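You operate a simulated robot arm through the tools that you are given. There is no shell and no other tool. Be economical: measure what you need, move in short steps, check, and stop when the job is done.

You run a simulated robot arm. Do the job below in one go: nothing can be reset, and whatever is moved stays where it is left.

TASK
Put the yellow cup on top of the blue tiny liner. Then fetch the wrap from the top of the wall table and set it on the lower shelf of the tall rack. Then take the orange from the shelf of the box table and leave it on the upper shelf of the tall rack. Then put the cloth on the top of the box table away on the middle left shelf of the wall rack. Then count the bottles on the top of the box table, then put as many of the tissue wraps from the top of the box table on the shelf of the box table. Then pull the dryer drawer open. The order counts. Set down upright: yellow cup.

It is judged by the outcome, as a careful person would: the job done as asked, and still so three seconds after it is handed in. It fails if anything else is knocked over, pushed out of place, dropped, spilled or broken. Flat cloth is picked up by pressing the open fingertips on it (5 to 10 N) and closing them slowly along it; thin cloth reads only 2 to 8 mm in the jaws.

THE ROBOT
A 6-joint arm with a two-finger gripper on a trunk, on a base that drives. Base frame: it is fixed to the floor where the robot stands at the start and does not move with it; the origin is under the middle of the robot, x ahead of it, y to its left, z up; the surface under the hand at the start is at about z = 0.74. Readings come in m, degrees, newtons and seconds.
Its first joint turns from -166.0 to 166.0 degrees. Places, roughly: bottle [-2.75, -3.5, 1]; cloth (13x6x3 cm) [-2.9, -3.9, 0.8]; dryer drawer [-2, -6.2, 0.9]; lower shelf of the tall rack [-3.3, -1.3, 0.6]; middle left shelf of the wall rack [6, 0.2, 1.2]; orange (6x6x6 cm) [-2.9, -3.8, 0.4]; shelf of the box table [-2.8, -3.9, 0.4]; tiny liner (25x8x4 cm) [0.6, -0.4, 0.7]; tissue wrap (8x8x6 cm) [-2.9, -4.3, 0.9]; upper shelf of the tall rack [-3.3, -1.3, 1]; wrap (8x8x6 cm) [-3.2, -0.1, 0.9]; yellow cup (6x6x8 cm) [0.5, -0.2, 0.8]. Payload 2.45 kg.
Tool frame: the origin (TCP) lies between the finger pads and is the grasp point; the fingertips stand 0.02 m ahead of it; z points along the fingers, y is the line along which they close. Largest opening 0.14 m; the body of the gripper starts 0.168 m behind the TCP.
Orientation is that of the tool frame in the base frame, as [roll, pitch, yaw] about the fixed x, y, z axes, in that order (R = Rz(yaw) Ry(pitch) Rx(roll)). With the fingers straight down and closing along the base's y, the tool's x points along the base's -x, its y along +y and its z along -z.

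THE INTERFACE
- The arm moves only by the tool play_rows. Its argument "motion" is text: rows parted by semicolons, each of 6 numbers parted by spaces: the shift along the tool's x, y, z in m, then the turn, a rotation vector about the tool's x, y, z in degrees. In form: tx ty tz wx wy wz; .... A call has 1 to 12 rows; each row is the pose to reach, as a shift and turn from the pose commanded when the call began, along the tool's axes at that moment. "fingers" is the closure in counts, from 0 (fully open) to 255 (shut), set as the call begins (left out, the last holds). Each row takes 0.2 s and may step no farther than 0.05 m and 8.6 degrees from the row before; otherwise, or with a gripper value out of range, the whole call is refused. A pose out of reach is approached as far as the arm can. The call stops where the force on the tool passes 40 N (or 10 N more than at its start, if that is more) or the arm is blocked; 0.2 s more then pass. The fingers move at their own pace (about 0.045 m/s each) and stop on an object; they squeeze with about 22 N. The grip force told is the motor's: it shows also when the fingers shut on nothing. Time passes only in rows, and 0.2 s behind the last, so rows that repeat a pose let the fingers close. It gives the time, the measured TCP pose, the force on the tool (base axes), the opening and the grip force at its end, in the units of the frame above (readings bear some noise), with the torque about the TCP (base axes, N m) and any sound that the robot's microphone picked up.
- Cameras (640 x 400 px; columns grow to the right, rows downward): "scene" is now at [-0.1099, 0.1272, 1.148]; the picture's right is [-0.51, -0.86, 0.00], its down [-0.23, 0.14, -0.96] and it looks along [0.83, -0.49, -0.27] (base axes); focal length 266 px, centre (320, 200). "wrist" rides on the gripper at [0.078, 0.011, -0.209] in the tool frame; the picture's right is [-0.14, 0.99, 0.00], its down [-0.92, -0.13, -0.37] and it looks along [-0.36, -0.05, 0.93] (tool axes); focal length 280 px, centre (320, 200). There is no depth. A picture from a camera that has moved, and an enlarged one, comes with that camera's place and axes in the base frame and with its lens.
- camera(camera): a new picture of that camera. No time passes.
- drive_base(legs): drives the robot by 1 to 6 legs, each [ahead, left, turn to the left] in m, m and degrees, along the robot's own axes; the way and the turn of a leg run together, so that a leg with both is an arc; at most 1.5 m and 180 degrees a leg. The arm and the cameras ride along, it lands a little off, and it stops where it bumps. It gives what a move gives.
- aim_head(pan, tilt): turns the head with the scene camera to pan (to the left, within 143 degrees either way) and tilt (down, from -29 to 69), counted from straight ahead of the robot. It gives what a move gives.
- inspect(camera, box): a new picture of the part [left, top, right, bottom] of that camera's present view, enlarged. No time passes.
- finish_job(): hands the job in; it is judged then, once.

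Go step by step. Nothing tells you exact positions but the pictures and the camera data: compare them with the known pose of the tool, close in by small moves and look again before you grip or let go. The budget is 196 turns and 166 pictures, counting those below and the enlarged ones. Unless the task says otherwise, let go and move clear before handing in.

The tools are called as a command line: name --argument value ..., lists and objects as JSON in quotes. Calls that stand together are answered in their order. play_rows: Moves the arm, as the interface text tells. Its arguments: {"type":"object","properties":{"motion":{"type":"string"},"fingers":{"type":"number"}},"required":["motion"]} The other tools are called the same way: drive_base (legs) drives the base; aim_head (pan, tilt) turns the head that bears the scene camera; camera (camera) takes a picture; inspect (camera, box) takes an enlarged picture of a part of a camera's view; finish_job () hands the job in.

At the start:

```text
time_s: 0.0
ee_pos: [0.4791, -0.404, 1.0056]
orientation: [180.0, -0.1, 180.0]
ft_force: [0.9, -0.9, 0.4]
ft_torque: [0.02, -0.02, 0.02]
finger_gap: 0.14
grip_force: 0.0
robot x, y, heading: [0.0022, 0.0015, 0.0]
head pan, tilt: [-30.6, 15.8]
```

scene: 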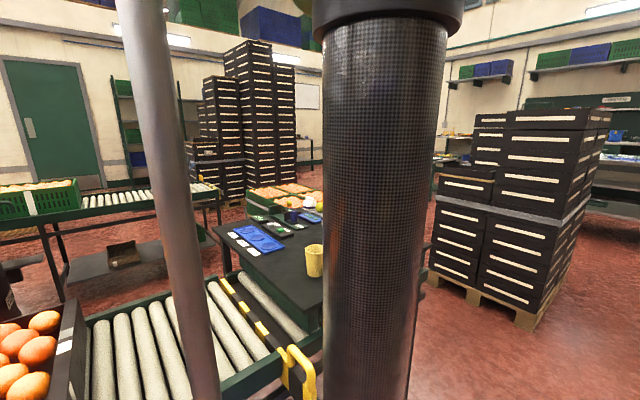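
wrist: 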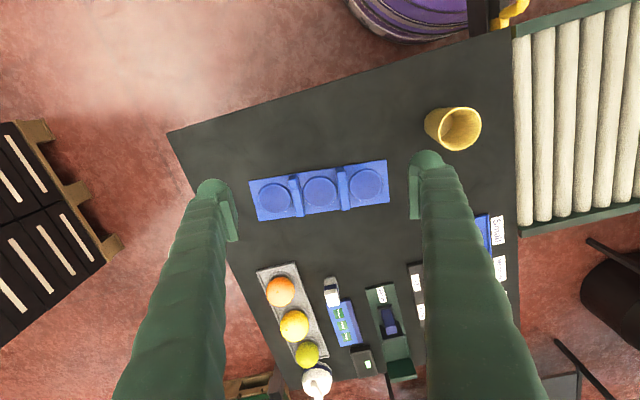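

I see the yellow cup near (0.48, -0.21) and the blue liner with three round spots near (0.55, -0.41). I'll look closer at both first.

inspect --camera "wrist" --box '[230, 80, 510, 255]'

inspect --camera "scene" --box '[200, 170, 340, 300]'

```text
2.29 times, centred on (370, 168) of wrist
camera zoom: at [0.4035, -0.3923, 1.215], right [0.14, 0.99, 0.0], down [0.92, -0.13, 0.37], along [0.36, -0.05, -0.93], focal length 641 px, centre (206, 274)
```

zoom: 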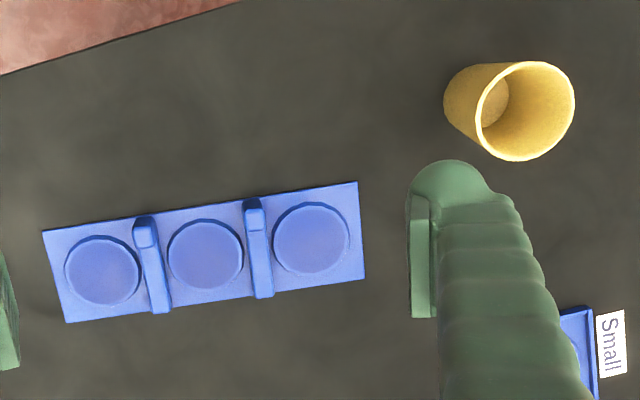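

```text
3.08 times, centred on (270, 235) of scene
camera zoom: at [-0.1099, 0.1272, 1.148], right [-0.51, -0.86, 0.0], down [-0.23, 0.14, -0.96], along [0.83, -0.49, -0.27], focal length 820 px, centre (474, 92)
```

zoom: 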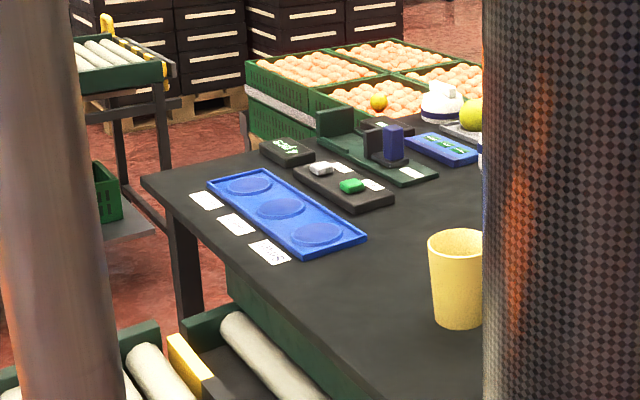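

The cup is at about (0.481, -0.203) and the liner's nearest free disc at about (0.563, -0.335). I'm moving over the cup, partway down.

play_rows --motion "0 0.05 0 0 0 0; 0 0.1 0 0 0 0; 0 0.15 0 0 0 0; -0.002 0.2 0 0 0 0; -0.002 0.201 0.05 0 0 0; -0.002 0.201 0.09 0 0 0; -0.002 0.201 0.09 0 0 0" --fingers 0

camera --camera "wrist"

```text
time_s: 1.6
ee_pos: [0.4822, -0.2031, 0.9139]
orientation: [180.0, 0.0, 180.0]
ft_force: [0.2, 1.0, -0.6]
ft_torque: [-0.01, -0.01, -0.01]
finger_gap: 0.14
grip_force: 0.1
robot x, y, heading: [-0.0002, -0.0029, 0.2]
head pan, tilt: [-30.6, 15.8]
```

```text
161 pictures are left
camera wrist: at [0.4061, -0.191, 1.1233], right [0.14, 0.99, 0.0], down [0.92, -0.13, 0.37], along [0.36, -0.05, -0.93], focal length 280 px, centre (320, 200)
```

wrist: 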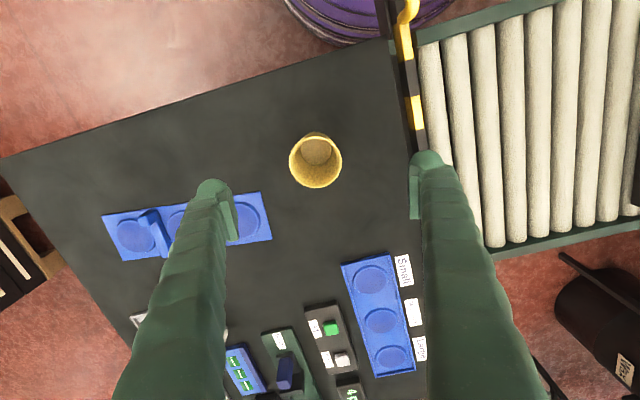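

The cup centre is at about (0.479, -0.205), within a few millimetres of the tool. I'm going down and closing.

play_rows --motion "0.003 -0.002 0.05 0 0 0; 0.003 -0.002 0.09 0 0 0; 0.003 -0.002 0.106 0 0 0; 0.003 -0.002 0.106 0 0 0"

play_rows --motion "0 0 0 0 0 0; 0 0 0 0 0 0; 0 0 0 0 0 0; 0 0 0 0 0 0; 0 0 0 0 0 0; 0 0 0 0 0 0; 0 0 0 0 0 0; 0 0 0 0 0 0" --fingers 255

camera --camera "wrist"

```text
refused: row 1 steps farther than a row can; nothing moved
```

```text
time_s: 3.4
ee_pos: [0.482, -0.2029, 0.9139]
orientation: [180.0, 0.0, 180.0]
ft_force: [-0.1, 0.4, 0.4]
ft_torque: [0.04, 0.01, 0.04]
finger_gap: 0.0
grip_force: 16.4
robot x, y, heading: [0.0001, -0.0002, 0.2]
head pan, tilt: [-30.6, 15.8]
```

```text
160 pictures are left
camera wrist: at [0.4061, -0.191, 1.1235], right [0.14, 0.99, 0.0], down [0.92, -0.13, 0.37], along [0.37, -0.05, -0.93], focal length 280 px, centre (320, 200)
```

wrist: 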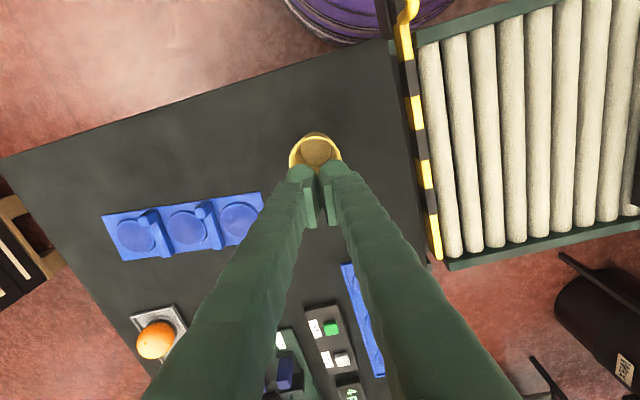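

The descent was refused (step too long), so the fingers closed harmlessly in the air. I'll reopen, then descend with smaller steps.

play_rows --motion "0 0 0 0 0 0; 0 0 0 0 0 0; 0 0 0 0 0 0; 0 0 0 0 0 0; 0 0 0 0 0 0; 0 0 0 0 0 0; 0 0 0 0 0 0; 0.003 -0.002 0.03 0 0 0; 0.003 -0.002 0.07 0 0 0; 0.003 -0.002 0.1 0 0 0; 0.003 -0.002 0.106 0 0 0; 0.003 -0.002 0.106 0 0 0" --fingers 0

```text
time_s: 6.0
ee_pos: [0.4785, -0.2045, 0.8085]
orientation: [-180.0, -0.1, 180.0]
ft_force: [0.2, -0.7, -0.2]
ft_torque: [0.02, -0.02, 0.01]
finger_gap: 0.14
grip_force: 0.1
robot x, y, heading: [0.0013, 0.0007, -0.0]
head pan, tilt: [-30.6, 15.8]
```

Now the fingers straddle the cup's upper part; closing on it.

play_rows --motion "0 0 0 0 0 0; 0 0 0 0 0 0; 0 0 0 0 0 0; 0 0 0 0 0 0; 0 0 0 0 0 0; 0 0 0 0 0 0; 0 0 0 0 0 0" --fingers 255

```text
time_s: 7.6
ee_pos: [0.4789, -0.2051, 0.809]
orientation: [-179.9, 0.0, -179.9]
ft_force: [0.8, 0.4, 0.1]
ft_torque: [0.02, 0.03, 0.01]
finger_gap: 0.0582
grip_force: 22.2
robot x, y, heading: [-0.0021, 0.0032, -0.3]
head pan, tilt: [-30.6, 15.8]
```

The cup is gripped (0.058 m). I'm lifting it and carrying it over the right disc of the liner.

play_rows --motion "0 0 -0.04 0 0 0; 0 0 -0.08 0 0 0; -0.025 -0.037 -0.08 0 0 0; -0.05 -0.074 -0.08 0 0 0; -0.075 -0.111 -0.08 0 0 0; -0.087 -0.129 -0.08 0 0 0; -0.087 -0.129 -0.08 0 0 0"

camera --camera "wrist"

camera --camera "scene"

```text
time_s: 9.2
ee_pos: [0.5649, -0.3347, 0.8888]
orientation: [-180.0, 0.0, -180.0]
ft_force: [-0.3, -0.4, -0.2]
ft_torque: [0.02, 0.04, -0.04]
finger_gap: 0.0
grip_force: 22.5
robot x, y, heading: [-0.0037, 0.004, -0.0]
head pan, tilt: [-30.6, 15.8]
```

```text
159 pictures are left
camera wrist: at [0.4891, -0.3224, 1.0989], right [0.14, 0.99, 0.0], down [0.92, -0.13, 0.37], along [0.36, -0.05, -0.93], focal length 280 px, centre (320, 200)
```

wrist: 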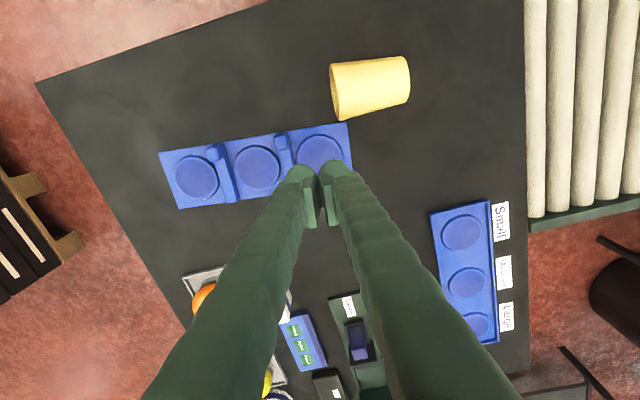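

```text
158 pictures are left
camera scene: at [-0.1099, 0.1273, 1.148], right [-0.51, -0.86, 0.0], down [-0.23, 0.14, -0.96], along [0.83, -0.49, -0.27], focal length 266 px, centre (320, 200)
```

scene: 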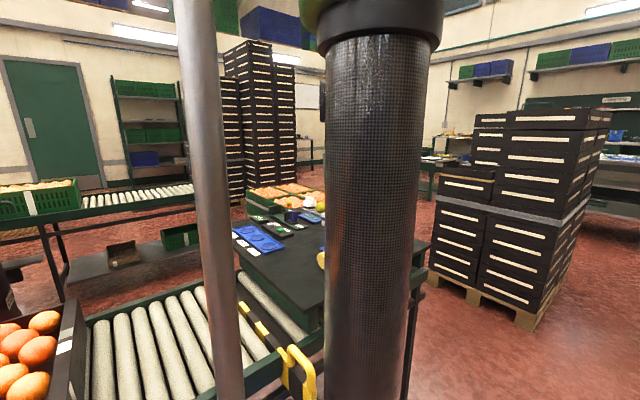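

The cup slipped out during the carry and now lies on its side near (0.493, -0.268), rim toward -y; nothing else seems disturbed. I'll reopen, turn the gripper 90° and take a grip across its body, which will allow me to stand it upright.

play_rows --motion "0 0 -0.03 0 0 0; 0 0 -0.06 0 0 -8; 0.01 0.01 -0.06 0 0 -16; 0.02 0.02 -0.06 0 0 -24; 0.03 0.03 -0.06 0 0 -32; 0.04 0.04 -0.06 0 0 -40; 0.05 0.05 -0.06 0 0 -48; 0.06 0.06 -0.06 0 0 -56; 0.072 0.066 -0.06 0 0 -64; 0.072 0.066 -0.06 0 0 -72; 0.072 0.066 -0.06 0 0 -80; 0.072 0.066 -0.06 0 0 -88" --fingers 0

camera --camera "wrist"

```text
time_s: 11.8
ee_pos: [0.4937, -0.2671, 0.9492]
orientation: [179.9, 0.0, -91.9]
ft_force: [-0.4, 0.1, 0.1]
ft_torque: [0.0, -0.05, 0.04]
finger_gap: 0.1402
grip_force: 0.1
robot x, y, heading: [0.0009, 0.0006, -0.0]
head pan, tilt: [-30.6, 15.8]
```

```text
157 pictures are left
camera wrist: at [0.4823, -0.3444, 1.1589], right [-0.99, 0.17, 0.0], down [0.16, 0.92, 0.37], along [0.06, 0.36, -0.93], focal length 280 px, centre (320, 200)
```

wrist: 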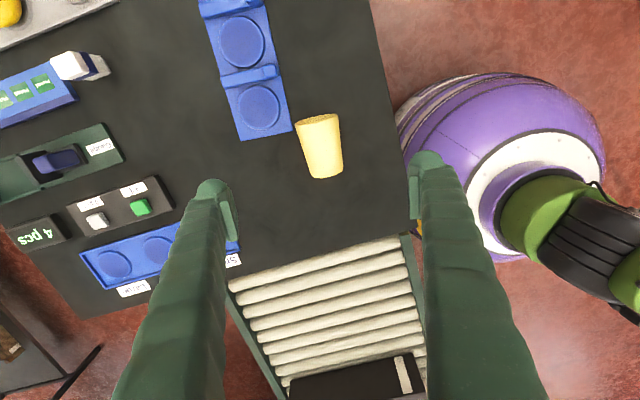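

inspect --camera "wrist" --box '[270, 95, 370, 195]'

inspect --camera "scene" --box '[230, 200, 340, 300]'

```text
4.00 times, centred on (320, 145) of wrist
camera zoom: at [0.4823, -0.3444, 1.1589], right [-0.99, 0.17, 0.0], down [0.16, 0.92, 0.37], along [0.06, 0.36, -0.93], focal length 1122 px, centre (320, 420)
```

zoom: 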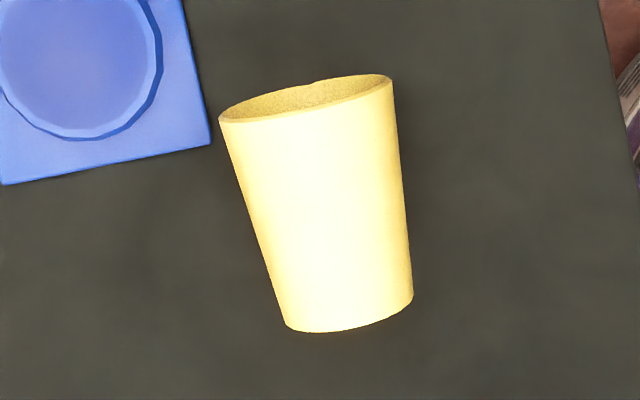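

```text
4.00 times, centred on (285, 250) of scene
camera zoom: at [-0.1099, 0.1273, 1.148], right [-0.51, -0.86, 0.0], down [-0.23, 0.14, -0.96], along [0.83, -0.49, -0.27], focal length 1066 px, centre (460, 0)
```

zoom: 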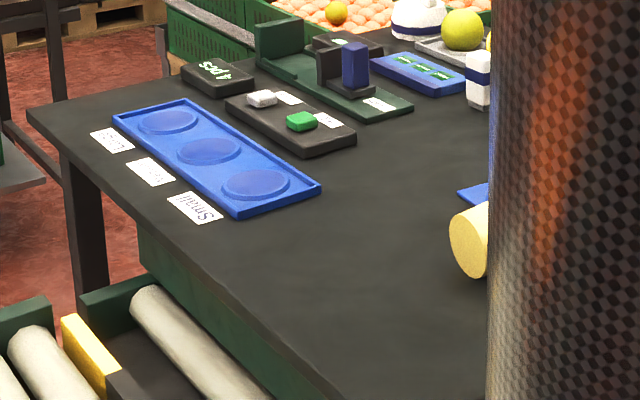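

The rim points to -y, base to +y, with the axis along y at x≈0.492. I'll approach tilted by 20° so that a 90° turn later leaves the tool above horizontal.

play_rows --motion "0 0 0 0 -7 0; 0.005 0.001 0.03 0 -14 -1; 0.01 0.002 0.06 0 -20 -2; 0.01 0.002 0.1 0 -20 -2; 0.01 0.002 0.1 0 -20 -2"

camera --camera "wrist"

```text
time_s: 13.0
ee_pos: [0.4918, -0.2775, 0.8488]
orientation: [-179.6, 20.0, -89.9]
ft_force: [0.3, 0.3, 0.0]
ft_torque: [0.0, -0.02, -0.01]
finger_gap: 0.1399
grip_force: 0.0
robot x, y, heading: [0.0009, -0.0018, -0.3]
head pan, tilt: [-30.6, 15.8]
```

```text
154 pictures are left
camera wrist: at [0.4814, -0.4217, 1.0194], right [-0.99, 0.13, 0.04], down [0.12, 0.74, 0.66], along [0.06, 0.66, -0.75], focal length 280 px, centre (320, 200)
```

wrist: 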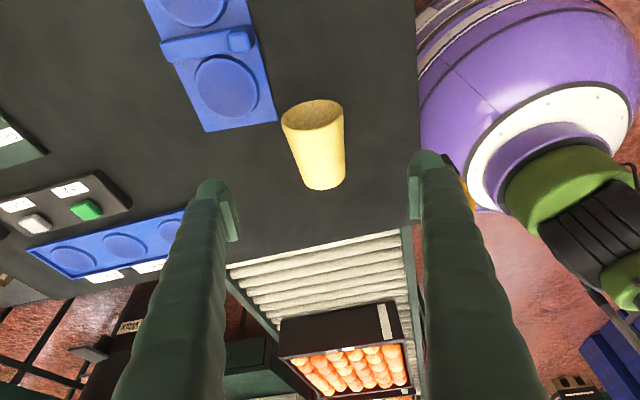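

Aligned. Going straight down 0.074 m to the cup's waist.

play_rows --motion "0.0123 0 0.0338 0 0 0; 0.0219 0 0.0602 0 0 0; 0.0253 0 0.0695 0 0 0; 0.0253 0 0.0695 0 0 0"

camera --camera "wrist"

```text
time_s: 14.0
ee_pos: [0.4922, -0.2772, 0.7749]
orientation: [-179.6, 20.0, -89.8]
ft_force: [0.6, 0.7, -0.2]
ft_torque: [0.01, -0.01, -0.01]
finger_gap: 0.14
grip_force: 0.1
robot x, y, heading: [0.0006, -0.0001, -0.2]
head pan, tilt: [-30.6, 15.8]
```

```text
153 pictures are left
camera wrist: at [0.482, -0.4216, 0.9459], right [-0.99, 0.13, 0.04], down [0.12, 0.74, 0.66], along [0.06, 0.66, -0.75], focal length 280 px, centre (320, 200)
```

wrist: 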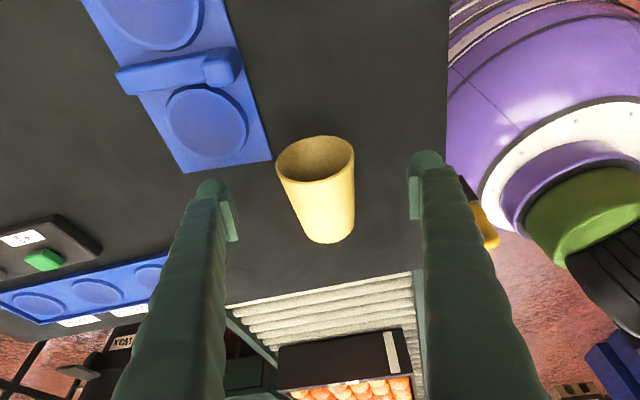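

The fingers straddle the cup. Closing.

play_rows --motion "0 0 0 0 0 0; 0 0 0 0 0 0; 0 0 0 0 0 0; 0 0 0 0 0 0; 0 0 0 0 0 0; 0 0 0 0 0 0; 0 0 0 0 0 0; 0 0 0 0 0 0" --fingers 255

camera --camera "wrist"

```text
time_s: 15.8
ee_pos: [0.4919, -0.2767, 0.775]
orientation: [-179.5, 20.1, -89.9]
ft_force: [-1.5, 0.1, 2.3]
ft_torque: [-0.05, 0.06, -0.03]
finger_gap: 0.0515
grip_force: 22.3
robot x, y, heading: [0.0023, -0.0021, 0.0]
head pan, tilt: [-30.6, 15.8]
```

```text
152 pictures are left
camera wrist: at [0.4819, -0.4216, 0.9461], right [-0.99, 0.13, 0.04], down [0.12, 0.74, 0.66], along [0.06, 0.66, -0.75], focal length 280 px, centre (320, 200)
```

wrist: 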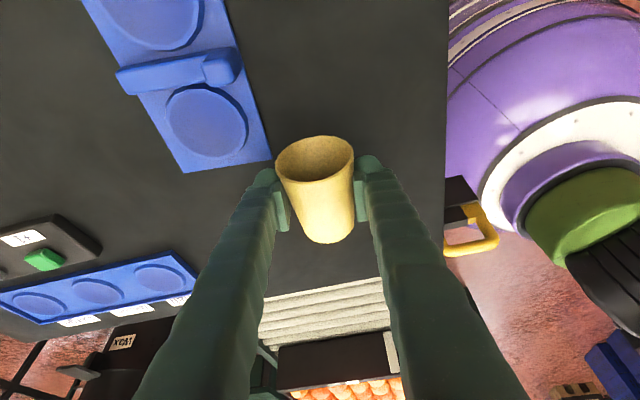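

Gripped at 0.0515 m. Lifting slowly and checking.

play_rows --motion "-0.0017 0 -0.0047 0 0 0; -0.0034 0 -0.0094 0 0 0; -0.0068 0 -0.0188 0 0 0; -0.0103 0 -0.0282 0 0 0; -0.0137 0 -0.0376 0 0 0; -0.0171 0 -0.047 0 0 0; -0.0171 0 -0.047 0 0 0; -0.0171 0 -0.047 0 0 0"

camera --camera "wrist"

```text
time_s: 17.6
ee_pos: [0.4925, -0.2771, 0.8261]
orientation: [-179.6, 19.9, -89.9]
ft_force: [0.2, -0.5, 0.3]
ft_torque: [-0.01, 0.02, -0.01]
finger_gap: 0.0518
grip_force: 21.8
robot x, y, heading: [0.004, 0.0008, 0.2]
head pan, tilt: [-30.6, 15.8]
```

```text
151 pictures are left
camera wrist: at [0.4813, -0.4218, 0.9954], right [-0.99, 0.13, 0.04], down [0.12, 0.74, 0.66], along [0.06, 0.66, -0.75], focal length 280 px, centre (320, 200)
```

wrist: 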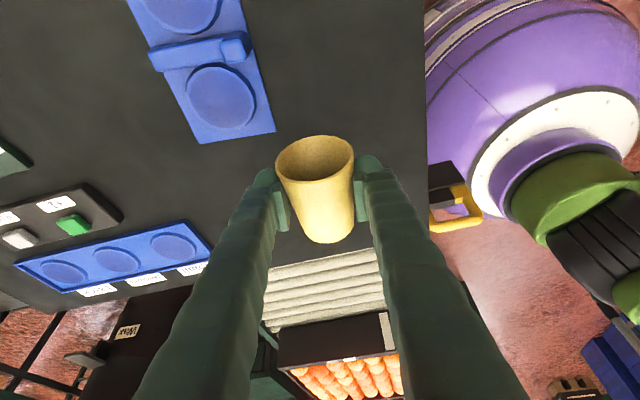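

The hold is firm. Now I rotate the cup upright while carrying it over the right disc.

play_rows --motion "-0.0068 0 -0.0188 0 0 0; -0.0068 -0.005 -0.02 0 8 0; -0.004 -0.012 -0.023 0 16 0; 0 -0.02 -0.026 0 24 0; 0.005 -0.027 -0.029 0 32 0; 0.01 -0.034 -0.032 0 40 0; 0.015 -0.041 -0.035 0 48 0; 0.02 -0.048 -0.038 0 56 0; 0.025 -0.055 -0.041 0 64 0; 0.03 -0.062 -0.044 0 72 0; 0.034 -0.069 -0.047 0 80 0; 0.0363 -0.0735 -0.0494 0 88 0"

camera --camera "wrist"

camera --camera "scene"

```text
time_s: 20.2
ee_pos: [0.5656, -0.3294, 0.861]
orientation: [-179.0, -68.2, -91.0]
ft_force: [-0.6, 0.1, 0.9]
ft_torque: [0.02, 0.01, 0.04]
finger_gap: 0.0515
grip_force: 22.8
robot x, y, heading: [-0.0007, 0.0004, -0.2]
head pan, tilt: [-30.6, 15.8]
```

```text
150 pictures are left
camera wrist: at [0.5552, -0.1635, 1.0115], right [-0.99, 0.05, -0.13], down [0.13, 0.68, -0.72], along [0.05, -0.73, -0.68], focal length 280 px, centre (320, 200)
```

wrist: 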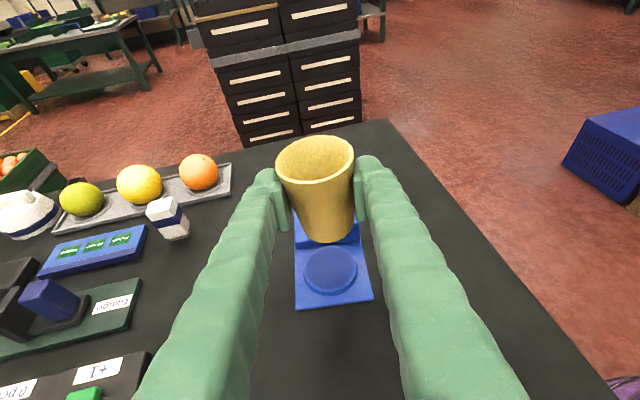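

```text
149 pictures are left
camera scene: at [-0.1099, 0.1273, 1.148], right [-0.51, -0.86, 0.0], down [-0.23, 0.14, -0.96], along [0.83, -0.49, -0.27], focal length 266 px, centre (320, 200)
```

scene: 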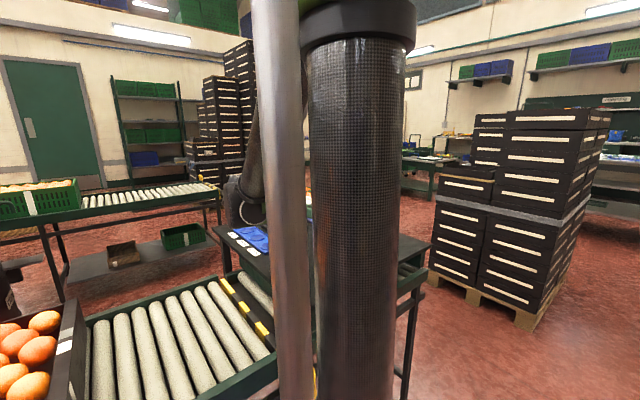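

The cup stands upright in the grip above the right disc (disc at about (0.568, -0.330)). I'm lowering it to just above the surface with a small tilt correction.

play_rows --motion "-0.01 -0.001 0.003 0 -1.3 0; -0.02 -0.002 0.006 0 -2.6 0; -0.03 -0.002 0.008 0 -2.6 0; -0.037 -0.002 0.0095 0 -2.6 0; -0.044 -0.002 0.011 0 -2.6 0; -0.044 -0.002 0.011 0 -2.6 0"

camera --camera "wrist"

```text
time_s: 21.6
ee_pos: [0.5672, -0.3232, 0.815]
orientation: [-179.1, -65.4, -90.9]
ft_force: [0.2, -0.9, -0.1]
ft_torque: [-0.01, 0.0, -0.01]
finger_gap: 0.0518
grip_force: 22.2
robot x, y, heading: [-0.0006, 0.0015, 0.0]
head pan, tilt: [-30.6, 15.8]
```

```text
148 pictures are left
camera wrist: at [0.5574, -0.1646, 0.9736], right [-0.99, 0.06, -0.13], down [0.13, 0.72, -0.68], along [0.05, -0.69, -0.72], focal length 280 px, centre (320, 200)
```

wrist: 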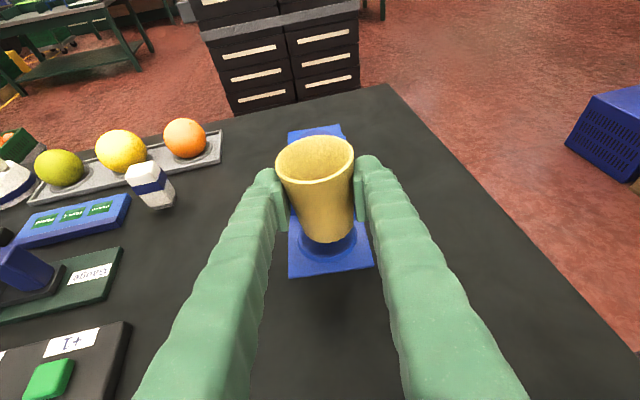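

Close above the disc. Feeling down in small steps.

play_rows --motion "-0.0027 0 0.0012 0 0 0; -0.0055 0 0.0025 0 0 0; -0.0073 0 0.0033 0 0 0; -0.0073 0 0.0033 0 0 0"

inspect --camera "wrist" --box '[240, 100, 420, 300]'

```text
time_s: 22.6
ee_pos: [0.5668, -0.3225, 0.8075]
orientation: [-179.2, -65.5, -90.8]
ft_force: [-0.3, -0.1, 0.6]
ft_torque: [0.0, 0.01, 0.02]
finger_gap: 0.0515
grip_force: 22.0
robot x, y, heading: [-0.0033, -0.0002, -0.2]
head pan, tilt: [-30.6, 15.8]
```

```text
2.00 times, centred on (330, 200) of wrist
camera zoom: at [0.5576, -0.1646, 0.9655], right [-0.99, 0.06, -0.13], down [0.13, 0.72, -0.68], along [0.05, -0.69, -0.72], focal length 561 px, centre (300, 200)
```

zoom: 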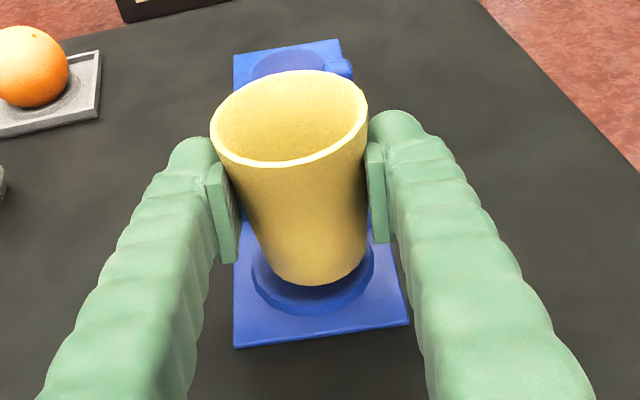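

play_rows --motion "-0.0018 0 0.0008 0 0 0; -0.0036 0 0.0017 0 0 0; -0.0055 0 0.0025 0 0 0; -0.0055 0 0.0025 0 0 0"

inspect --camera "wrist" --box '[240, 100, 420, 300]'

```text
time_s: 23.6
ee_pos: [0.5675, -0.3221, 0.8004]
orientation: [-179.2, -65.4, -90.8]
ft_force: [0.2, -0.6, -1.2]
ft_torque: [-0.01, -0.01, 0.0]
finger_gap: 0.0514
grip_force: 21.9
robot x, y, heading: [0.0006, 0.0002, -0.0]
head pan, tilt: [-30.6, 15.8]
```

```text
2.00 times, centred on (330, 200) of wrist
camera zoom: at [0.5574, -0.1643, 0.9595], right [-0.99, 0.06, -0.13], down [0.13, 0.72, -0.68], along [0.05, -0.69, -0.72], focal length 561 px, centre (300, 200)
```

zoom: 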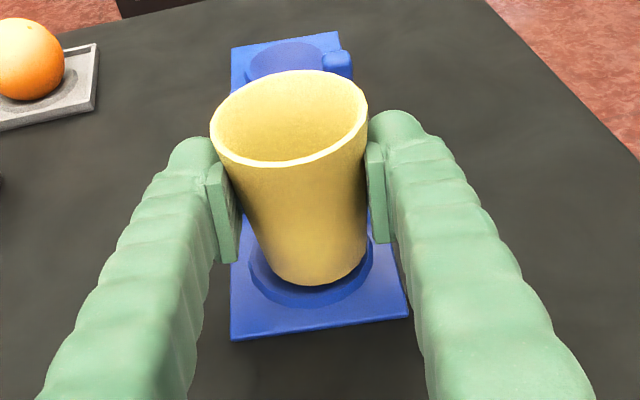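

play_rows --motion "-0.0018 0 0.0008 0 0 0; -0.0036 0 0.0017 0 0 0; -0.0036 0 0.0017 0 0 0"

```text
time_s: 24.4
ee_pos: [0.5672, -0.3227, 0.7968]
orientation: [-179.2, -65.4, -90.8]
ft_force: [1.0, -0.4, 0.2]
ft_torque: [0.01, 0.03, -0.01]
finger_gap: 0.0515
grip_force: 22.2
robot x, y, heading: [-0.0018, -0.0024, 0.1]
head pan, tilt: [-30.6, 15.8]
```

play_rows --motion "-0.0018 0 0.0008 0 0 0; -0.0036 0 0.0017 0 0 0; -0.0036 0 0.0017 0 0 0"

inspect --camera "wrist" --box '[270, 180, 390, 280]'

```text
time_s: 25.2
ee_pos: [0.5656, -0.322, 0.7929]
orientation: [-179.2, -65.4, -90.7]
ft_force: [0.1, -0.3, 0.7]
ft_torque: [0.01, 0.0, 0.01]
finger_gap: 0.0515
grip_force: 22.0
robot x, y, heading: [-0.0023, 0.0027, 0.1]
head pan, tilt: [-30.6, 15.8]
```

```text
4.00 times, centred on (330, 230) of wrist
camera zoom: at [0.5571, -0.1643, 0.9514], right [-0.99, 0.06, -0.13], down [0.13, 0.72, -0.68], along [0.05, -0.69, -0.72], focal length 1122 px, centre (280, 80)
```

zoom: 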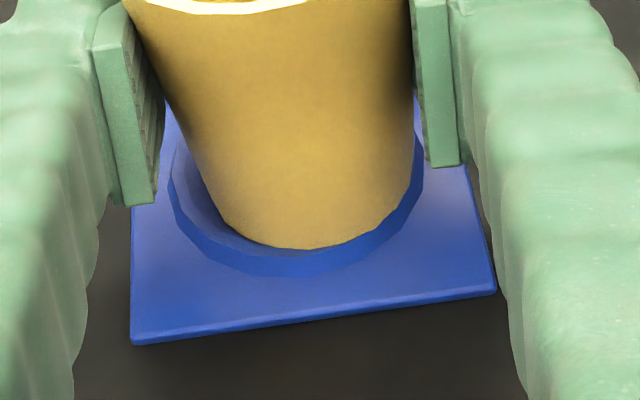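

play_rows --motion "-0.0018 0 0.0008 0 0 0; -0.0036 0 0.0017 0 0 0; -0.0036 0 0.0017 0 0 0"

inspect --camera "wrist" --box '[270, 180, 390, 280]'

```text
time_s: 26.0
ee_pos: [0.5666, -0.3232, 0.7882]
orientation: [-179.2, -65.3, -90.9]
ft_force: [-1.9, 1.3, 12.0]
ft_torque: [-0.33, 0.03, -0.04]
finger_gap: 0.0516
grip_force: 21.6
robot x, y, heading: [-0.0009, 0.0025, -0.1]
head pan, tilt: [-30.6, 15.8]
```

```text
4.00 times, centred on (330, 230) of wrist
camera zoom: at [0.5571, -0.164, 0.9476], right [-0.99, 0.06, -0.13], down [0.13, 0.72, -0.68], along [0.05, -0.69, -0.72], focal length 1122 px, centre (280, 80)
```

zoom: 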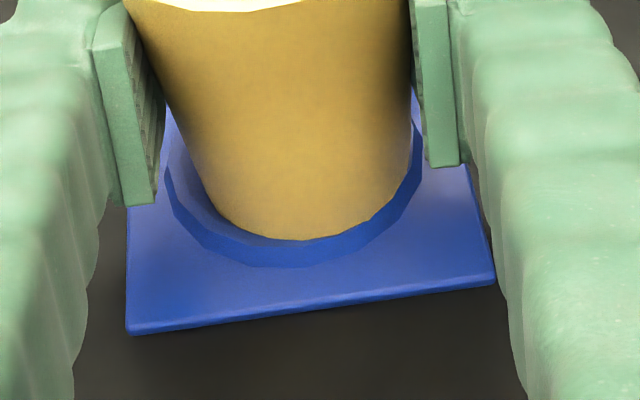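

Contact at 12 N: the cup stands on the disc. Relieving a hair and opening.

play_rows --motion "0.001 0 -0.0005 0 0 0; 0.001 0 -0.0005 0 0 0; 0.001 0 -0.0005 0 0 0; 0.001 0 -0.0005 0 0 0; 0.001 0 -0.0005 0 0 0" --fingers 90

inspect --camera "wrist" --box '[240, 100, 420, 300]'

```text
time_s: 27.2
ee_pos: [0.5689, -0.3225, 0.7909]
orientation: [-179.2, -65.5, -90.7]
ft_force: [0.5, -0.6, -0.5]
ft_torque: [0.02, 0.01, -0.02]
finger_gap: 0.0906
grip_force: 0.0
robot x, y, heading: [-0.002, -0.0011, -0.0]
head pan, tilt: [-30.6, 15.8]
```

```text
2.00 times, centred on (330, 200) of wrist
camera zoom: at [0.5574, -0.1643, 0.9487], right [-0.99, 0.06, -0.13], down [0.13, 0.72, -0.68], along [0.05, -0.69, -0.72], focal length 561 px, centre (300, 200)
```

zoom: 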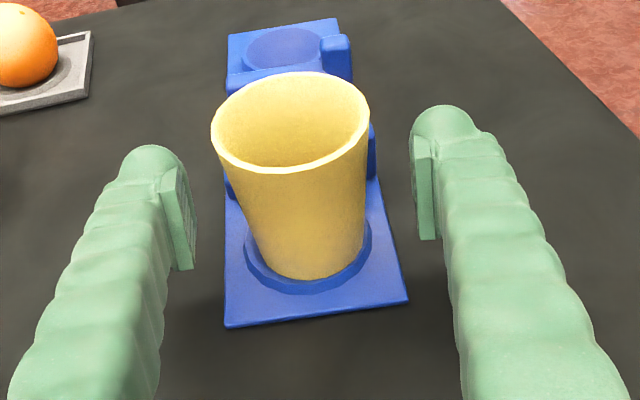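

The cup stands upright on the liner. Backing off along the fingers, then up.

play_rows --motion "0 0 -0.04 0 0 0; 0 0 -0.08 0 0 0; 0 0 -0.12 0 0 0; 0.045 0 -0.14 0 0 0; 0.09 0 -0.16 0 0 0; 0.09 0 -0.16 0 -8 0; 0.09 0 -0.16 0 -16 0; 0.09 0 -0.16 0 -24 0; 0.09 0 -0.16 0 -32 0; 0.09 0 -0.16 0 -40 0; 0.09 0 -0.16 0 -48 0; 0.09 0 -0.16 0 -56 0"

camera --camera "wrist"

aim_head --pan 140 --tilt 20

camera --camera "scene"

aim_head --pan -140 --tilt 20

camera --camera "scene"

```text
time_s: 29.8
ee_pos: [0.5666, -0.2138, 0.9393]
orientation: [-179.7, -9.3, -90.0]
ft_force: [-0.1, 0.1, 0.1]
ft_torque: [-0.03, -0.03, -0.01]
finger_gap: 0.0905
grip_force: 0.0
robot x, y, heading: [-0.0012, 0.0015, -0.0]
head pan, tilt: [-30.6, 15.8]
```

```text
142 pictures are left
camera wrist: at [0.5564, -0.257, 1.1581], right [-0.99, 0.14, -0.03], down [0.13, 0.97, 0.22], along [0.06, 0.21, -0.98], focal length 280 px, centre (320, 200)
```

wrist: 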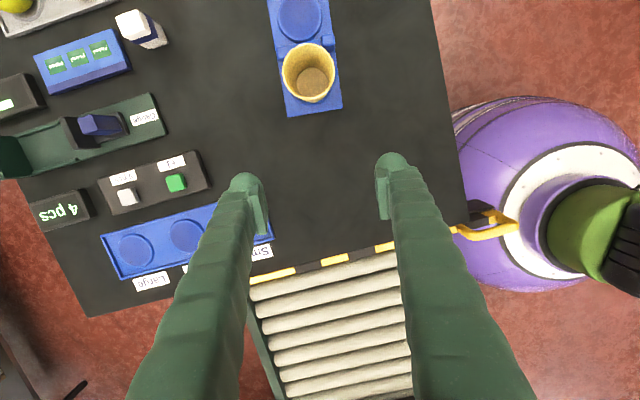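

```text
time_s: 32.4
ee_pos: [0.5662, -0.2152, 0.9376]
orientation: [-179.7, -9.4, -90.1]
ft_force: [0.5, 0.6, -0.1]
ft_torque: [0.0, 0.02, -0.01]
finger_gap: 0.0907
grip_force: 0.1
robot x, y, heading: [0.0011, -0.0024, 0.2]
head pan, tilt: [140.0, 20.0]
```

```text
141 pictures are left
camera scene: at [-0.2616, 0.2348, 1.1412], right [0.64, 0.77, 0.0], down [0.26, -0.22, -0.94], along [-0.72, 0.6, -0.34], focal length 266 px, centre (320, 200)
```

scene: 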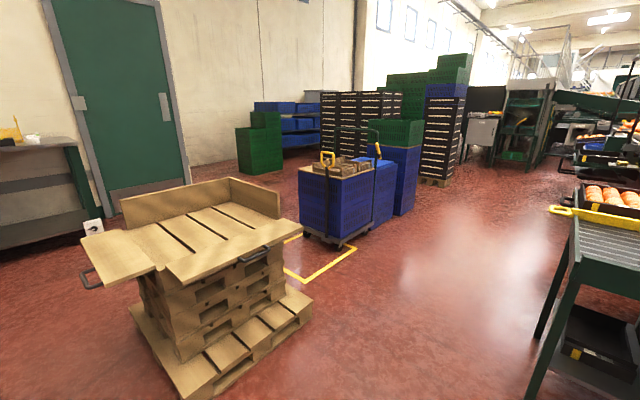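

```text
time_s: 36.2
ee_pos: [0.5668, -0.2148, 0.9381]
orientation: [-179.7, -9.5, -90.1]
ft_force: [0.5, -0.4, -0.2]
ft_torque: [0.0, 0.03, -0.01]
finger_gap: 0.0905
grip_force: 0.0
robot x, y, heading: [-0.0011, -0.0011, 0.2]
head pan, tilt: [-140.0, 20.0]
```

```text
140 pictures are left
camera scene: at [-0.2616, 0.115, 1.1412], right [-0.64, 0.77, 0.0], down [0.26, 0.22, -0.94], along [-0.72, -0.6, -0.34], focal length 266 px, centre (320, 200)
```

scene: 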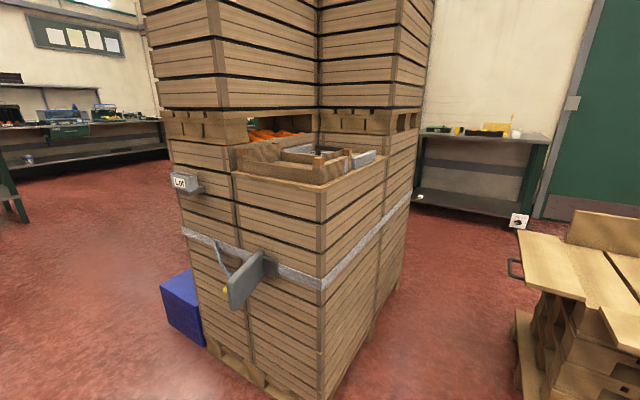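

The cup is standing safely. Behind me is a tall crate stack (about x -0.7…-1.7, y < -0.43) and a low pallet; I'll look to the right and down for a safe way around.

aim_head --pan -100 --tilt 30

camera --camera "scene"

aim_head --pan -70 --tilt 65

camera --camera "scene"

aim_head --pan -140 --tilt 67

camera --camera "scene"

```text
time_s: 37.3
ee_pos: [0.5664, -0.2151, 0.9381]
orientation: [-179.7, -9.5, -90.1]
ft_force: [-0.5, 0.2, 0.1]
ft_torque: [0.0, -0.01, 0.01]
finger_gap: 0.0907
grip_force: 0.1
robot x, y, heading: [-0.0005, 0.0041, 0.1]
head pan, tilt: [-100.0, 30.0]
```

```text
139 pictures are left
camera scene: at [-0.2061, 0.0858, 1.1252], right [-0.98, 0.17, 0.0], down [0.09, 0.49, -0.87], along [-0.15, -0.85, -0.5], focal length 266 px, centre (320, 200)
```

scene: 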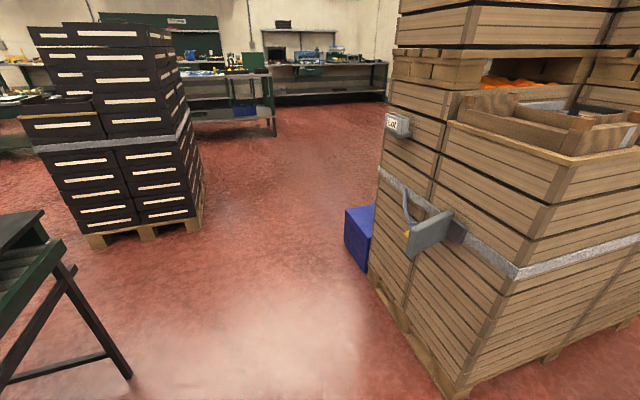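

```text
time_s: 38.3
ee_pos: [0.5675, -0.215, 0.9393]
orientation: [-179.7, -9.5, -90.1]
ft_force: [-0.7, -0.3, 0.0]
ft_torque: [-0.02, 0.05, 0.0]
finger_gap: 0.0906
grip_force: 0.1
robot x, y, heading: [-0.0029, -0.0007, 0.1]
head pan, tilt: [-70.0, 65.0]
```

```text
138 pictures are left
camera scene: at [-0.1695, 0.1178, 1.0775], right [-0.94, -0.34, 0.0], down [-0.31, 0.85, -0.42], along [0.14, -0.4, -0.91], focal length 266 px, centre (320, 200)
```

scene: 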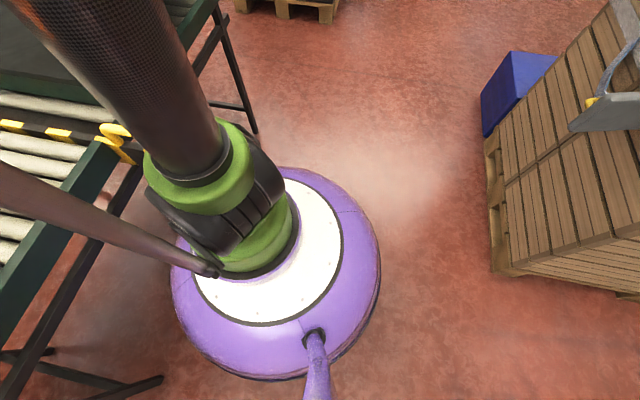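

```text
time_s: 39.7
ee_pos: [0.5672, -0.2138, 0.9394]
orientation: [-179.7, -9.6, -90.1]
ft_force: [-0.3, 0.5, -0.9]
ft_torque: [0.0, 0.05, -0.01]
finger_gap: 0.0906
grip_force: 0.1
robot x, y, heading: [-0.0004, 0.0001, 0.1]
head pan, tilt: [-140.0, 67.0]
```

```text
137 pictures are left
camera scene: at [-0.2348, 0.1375, 1.0754], right [-0.64, 0.77, 0.0], down [0.7, 0.59, -0.39], along [-0.3, -0.25, -0.92], focal length 266 px, centre (320, 200)
```

scene: 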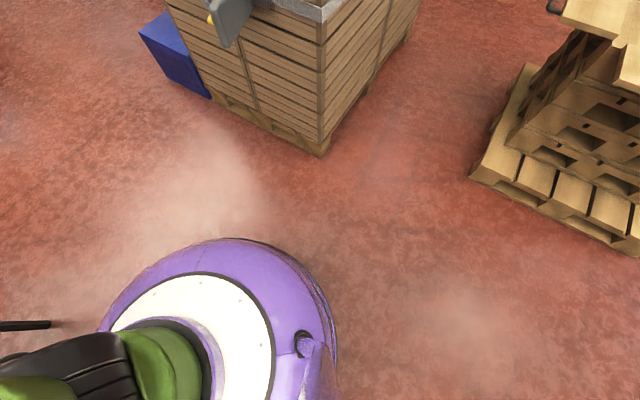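

The base is round (radius ≈0.33 m); the gap straight behind is too narrow, so I'll go round the south side of the crate stack. First I tuck the arm up and in.

play_rows --motion "0 0 -0.04 0 -4 0; 0 0.03 -0.08 0 -9 0; -0.02 0.06 -0.12 0 -9 0; -0.04 0.09 -0.16 0 -9 0; -0.06 0.13 -0.16 0 -9 0; -0.08 0.17 -0.16 0 -9 0; -0.08 0.17 -0.16 0 -9 0"

drive_base --legs '[[-0.12, 0, 0], [0, 0, -90]]'

aim_head --pan 0 --tilt 30

camera --camera "scene"

```text
refused: row 3 steps farther than a row can; nothing moved
```

```text
time_s: 44.8
ee_pos: [-0.3322, -0.5663, 0.9388]
orientation: [-179.6, -9.4, -179.8]
ft_force: [-0.1, -0.1, 0.0]
ft_torque: [0.02, 0.01, -0.01]
finger_gap: 0.0907
grip_force: 0.1
robot x, y, heading: [-0.121, -0.0017, -90.0]
head pan, tilt: [-140.0, 67.0]
```

```text
time_s: 47.0
ee_pos: [-0.3326, -0.5675, 0.9387]
orientation: [-179.6, -9.4, -179.7]
ft_force: [0.5, 0.3, -0.2]
ft_torque: [-0.01, 0.0, -0.01]
finger_gap: 0.0905
grip_force: 0.1
robot x, y, heading: [-0.1188, -0.0009, -89.8]
head pan, tilt: [0.0, 30.0]
```

```text
136 pictures are left
camera scene: at [0.0539, 0.1, 1.1251], right [-1.0, 0.0, 0.0], down [0.0, 0.5, -0.87], along [0.0, -0.87, -0.5], focal length 266 px, centre (320, 200)
```

scene: 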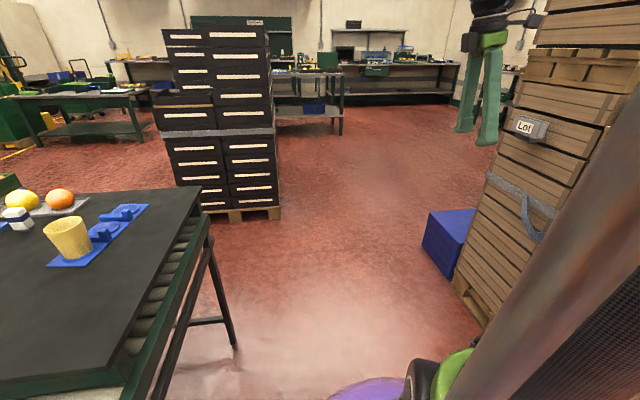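

The turn went fine and the cup still stands. Now tuck the arm with smaller steps, then drive south.

play_rows --motion "0 0 -0.04 0 -4 0; 0 0 -0.08 0 -9 0; -0.02 0.02 -0.12 0 -9 0; -0.04 0.04 -0.15 0 -9 0; -0.07 0.07 -0.16 0 -9 0; -0.1 0.1 -0.16 0 -9 0; -0.13 0.13 -0.16 0 -9 0; -0.16 0.165 -0.16 0 -9 0; -0.16 0.165 -0.16 0 -9 0"

drive_base --legs '[[1.3, 0.05, 0], [0.75, 0, 0]]'

aim_head --pan -90 --tilt 30

camera --camera "scene"

aim_head --pan -30 --tilt 30

camera --camera "scene"

```text
time_s: 49.0
ee_pos: [-0.1486, -0.4017, 1.0712]
orientation: [-179.7, -0.5, -179.9]
ft_force: [-0.3, -0.3, 0.5]
ft_torque: [0.03, 0.06, 0.02]
finger_gap: 0.0908
grip_force: 0.0
robot x, y, heading: [-0.1225, -0.0017, -89.7]
head pan, tilt: [0.0, 30.0]
```

```text
time_s: 59.2
ee_pos: [-0.0834, -2.4446, 1.0711]
orientation: [-179.7, -0.5, -179.5]
ft_force: [0.2, -0.6, -0.1]
ft_torque: [-0.02, -0.01, -0.01]
finger_gap: 0.0908
grip_force: 0.1
robot x, y, heading: [-0.0511, -2.0402, -89.4]
head pan, tilt: [0.0, 30.0]
```

```text
time_s: 60.8
ee_pos: [-0.0835, -2.4449, 1.0704]
orientation: [-179.8, -0.4, -179.5]
ft_force: [-0.6, -0.5, -0.3]
ft_torque: [0.06, 0.0, -0.01]
finger_gap: 0.0906
grip_force: 0.1
robot x, y, heading: [-0.0535, -2.0408, -89.8]
head pan, tilt: [-90.0, 30.0]
```

```text
135 pictures are left
camera scene: at [0.078, -1.9327, 1.1253], right [-0.9, 0.44, 0.0], down [0.22, 0.45, -0.87], along [-0.38, -0.78, -0.5], focal length 266 px, centre (320, 200)
```

scene: 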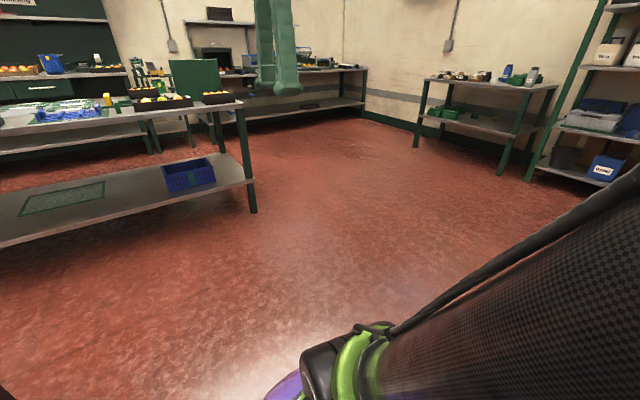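

```text
time_s: 62.1
ee_pos: [-0.0832, -2.444, 1.0703]
orientation: [-179.7, -0.4, -179.5]
ft_force: [0.0, 0.0, -0.5]
ft_torque: [-0.01, -0.03, -0.02]
finger_gap: 0.0907
grip_force: 0.0
robot x, y, heading: [-0.0556, -2.0409, -89.5]
head pan, tilt: [-30.0, 30.0]
```

```text
134 pictures are left
camera scene: at [0.0784, -1.933, 1.1254], right [-0.9, 0.43, 0.0], down [0.22, 0.45, -0.87], along [-0.38, -0.78, -0.5], focal length 266 px, centre (320, 200)
```

scene: 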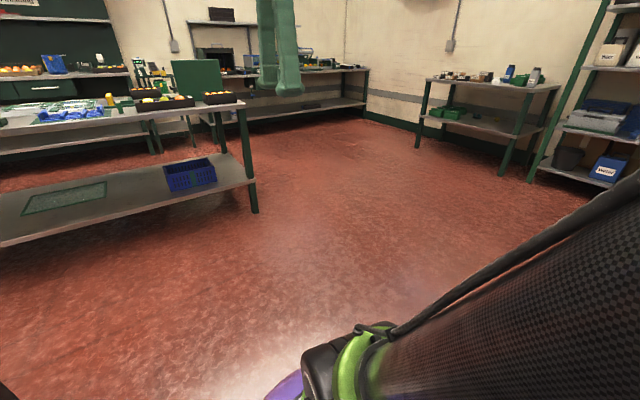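

The floor is open to the west. Turning to face -x and driving along it.

drive_base --legs '[[0, 0, -90], [1.3, 0, 0]]'

aim_head --pan -30 --tilt 20

```text
time_s: 72.5
ee_pos: [-1.7499, -2.0168, 1.0707]
orientation: [-179.8, -0.5, 90.1]
ft_force: [-0.1, -0.1, 0.1]
ft_torque: [-0.03, -0.01, -0.03]
finger_gap: 0.0901
grip_force: 0.0
robot x, y, heading: [-1.3473, -2.0437, 180.0]
head pan, tilt: [-30.0, 30.0]
```

```text
time_s: 73.2
ee_pos: [-1.7509, -2.0159, 1.0694]
orientation: [-179.6, -0.4, 90.1]
ft_force: [-0.1, 0.1, -0.2]
ft_torque: [0.04, 0.01, 0.0]
finger_gap: 0.0903
grip_force: 0.1
robot x, y, heading: [-1.3475, -2.0435, 180.0]
head pan, tilt: [-30.0, 20.0]
```

camera --camera "scene"

```text
133 pictures are left
camera scene: at [-1.2415, -2.181, 1.1387], right [0.45, 0.89, 0.0], down [0.33, -0.17, -0.93], along [-0.83, 0.42, -0.37], focal length 266 px, centre (320, 200)
```

scene: 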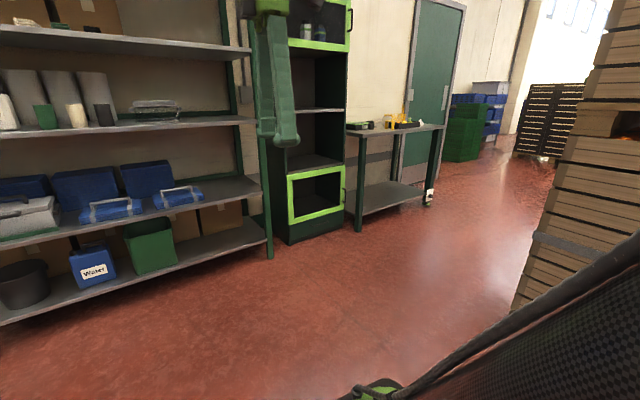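

The tall rack is the green-framed cabinet (front x≈-3.03, y -1.55…-1.02); the wall table is just beyond. I drive ahead and then sidestep to it.

drive_base --legs '[[1.0, 0, 0], [0, -0.9, 0], [0, -0.95, 0]]'

aim_head --pan 0 --tilt 25

```text
time_s: 87.3
ee_pos: [-2.7266, -0.1579, 1.0705]
orientation: [-179.7, -0.4, 88.7]
ft_force: [-0.1, -0.2, -0.2]
ft_torque: [0.02, 0.01, -0.01]
finger_gap: 0.0906
grip_force: 0.0
robot x, y, heading: [-2.323, -0.1946, 178.6]
head pan, tilt: [-30.0, 20.0]
```

```text
time_s: 88.2
ee_pos: [-2.7265, -0.1579, 1.0702]
orientation: [-179.6, -0.4, 88.7]
ft_force: [0.6, 0.3, 1.1]
ft_torque: [0.0, 0.01, 0.02]
finger_gap: 0.0907
grip_force: 0.1
robot x, y, heading: [-2.3229, -0.1966, 178.8]
head pan, tilt: [0.0, 25.0]
```

camera --camera "scene"

camera --camera "wrist"

```text
132 pictures are left
camera scene: at [-2.2307, -0.3738, 1.1331], right [0.02, 1.0, 0.0], down [0.42, -0.01, -0.91], along [-0.91, 0.02, -0.42], focal length 266 px, centre (320, 200)
```

scene: 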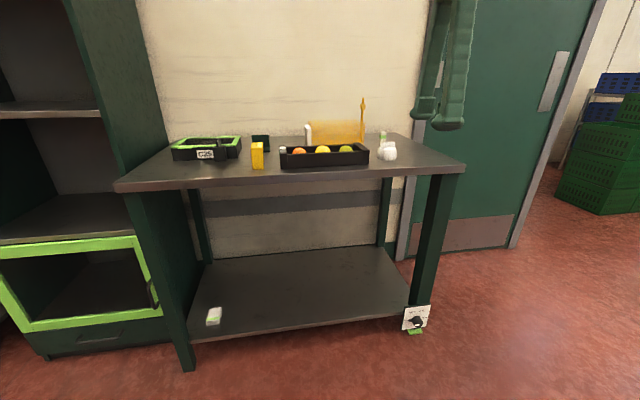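

```text
131 pictures are left
camera wrist: at [-2.7104, -0.0805, 1.2805], right [0.99, -0.16, -0.01], down [-0.14, -0.92, 0.36], along [-0.06, -0.36, -0.93], focal length 280 px, centre (320, 200)
```

wrist: 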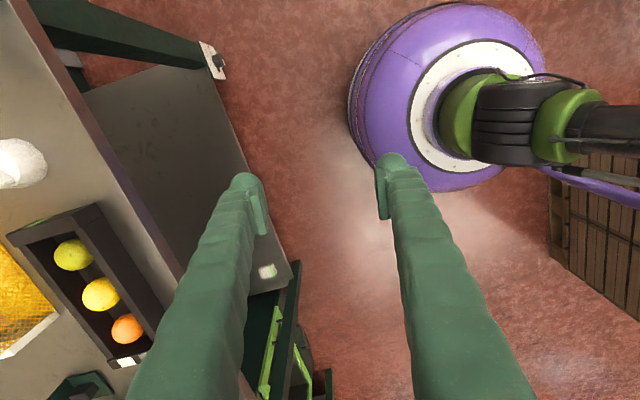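

The wrap is the white bundle at about (-3.18, -0.11) on the wall table. I'll look at it enlarged.

inspect --camera "scene" --box '[270, 90, 470, 200]'

inspect --camera "scene" --box '[0, 0, 180, 380]'

```text
3.20 times, centred on (370, 145) of scene
camera zoom: at [-2.2307, -0.3738, 1.1331], right [0.02, 1.0, 0.0], down [0.42, -0.01, -0.91], along [-0.91, 0.02, -0.42], focal length 852 px, centre (160, 376)
```

zoom: 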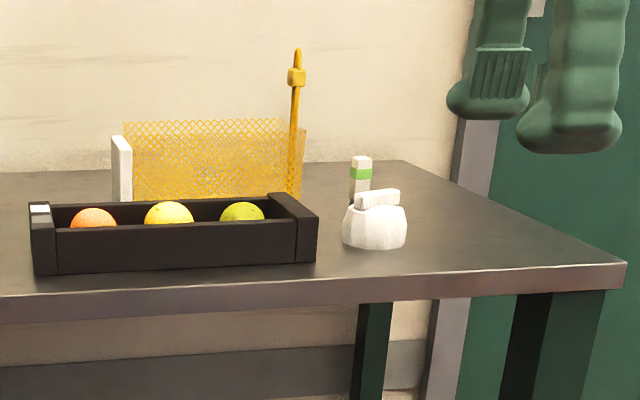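

```text
1.05 times, centred on (90, 190) of scene (not enlarged: the box is as wide or as high as the picture)
camera zoom: at [-2.2307, -0.3738, 1.1331], right [0.02, 1.0, 0.0], down [0.42, -0.01, -0.91], along [-0.91, 0.02, -0.42], focal length 280 px, centre (562, 210)
```

zoom: 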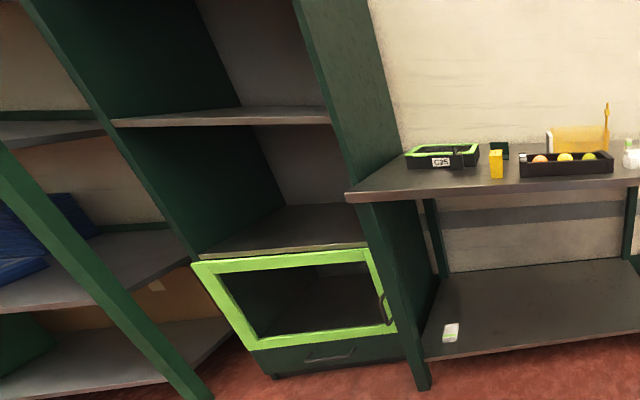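

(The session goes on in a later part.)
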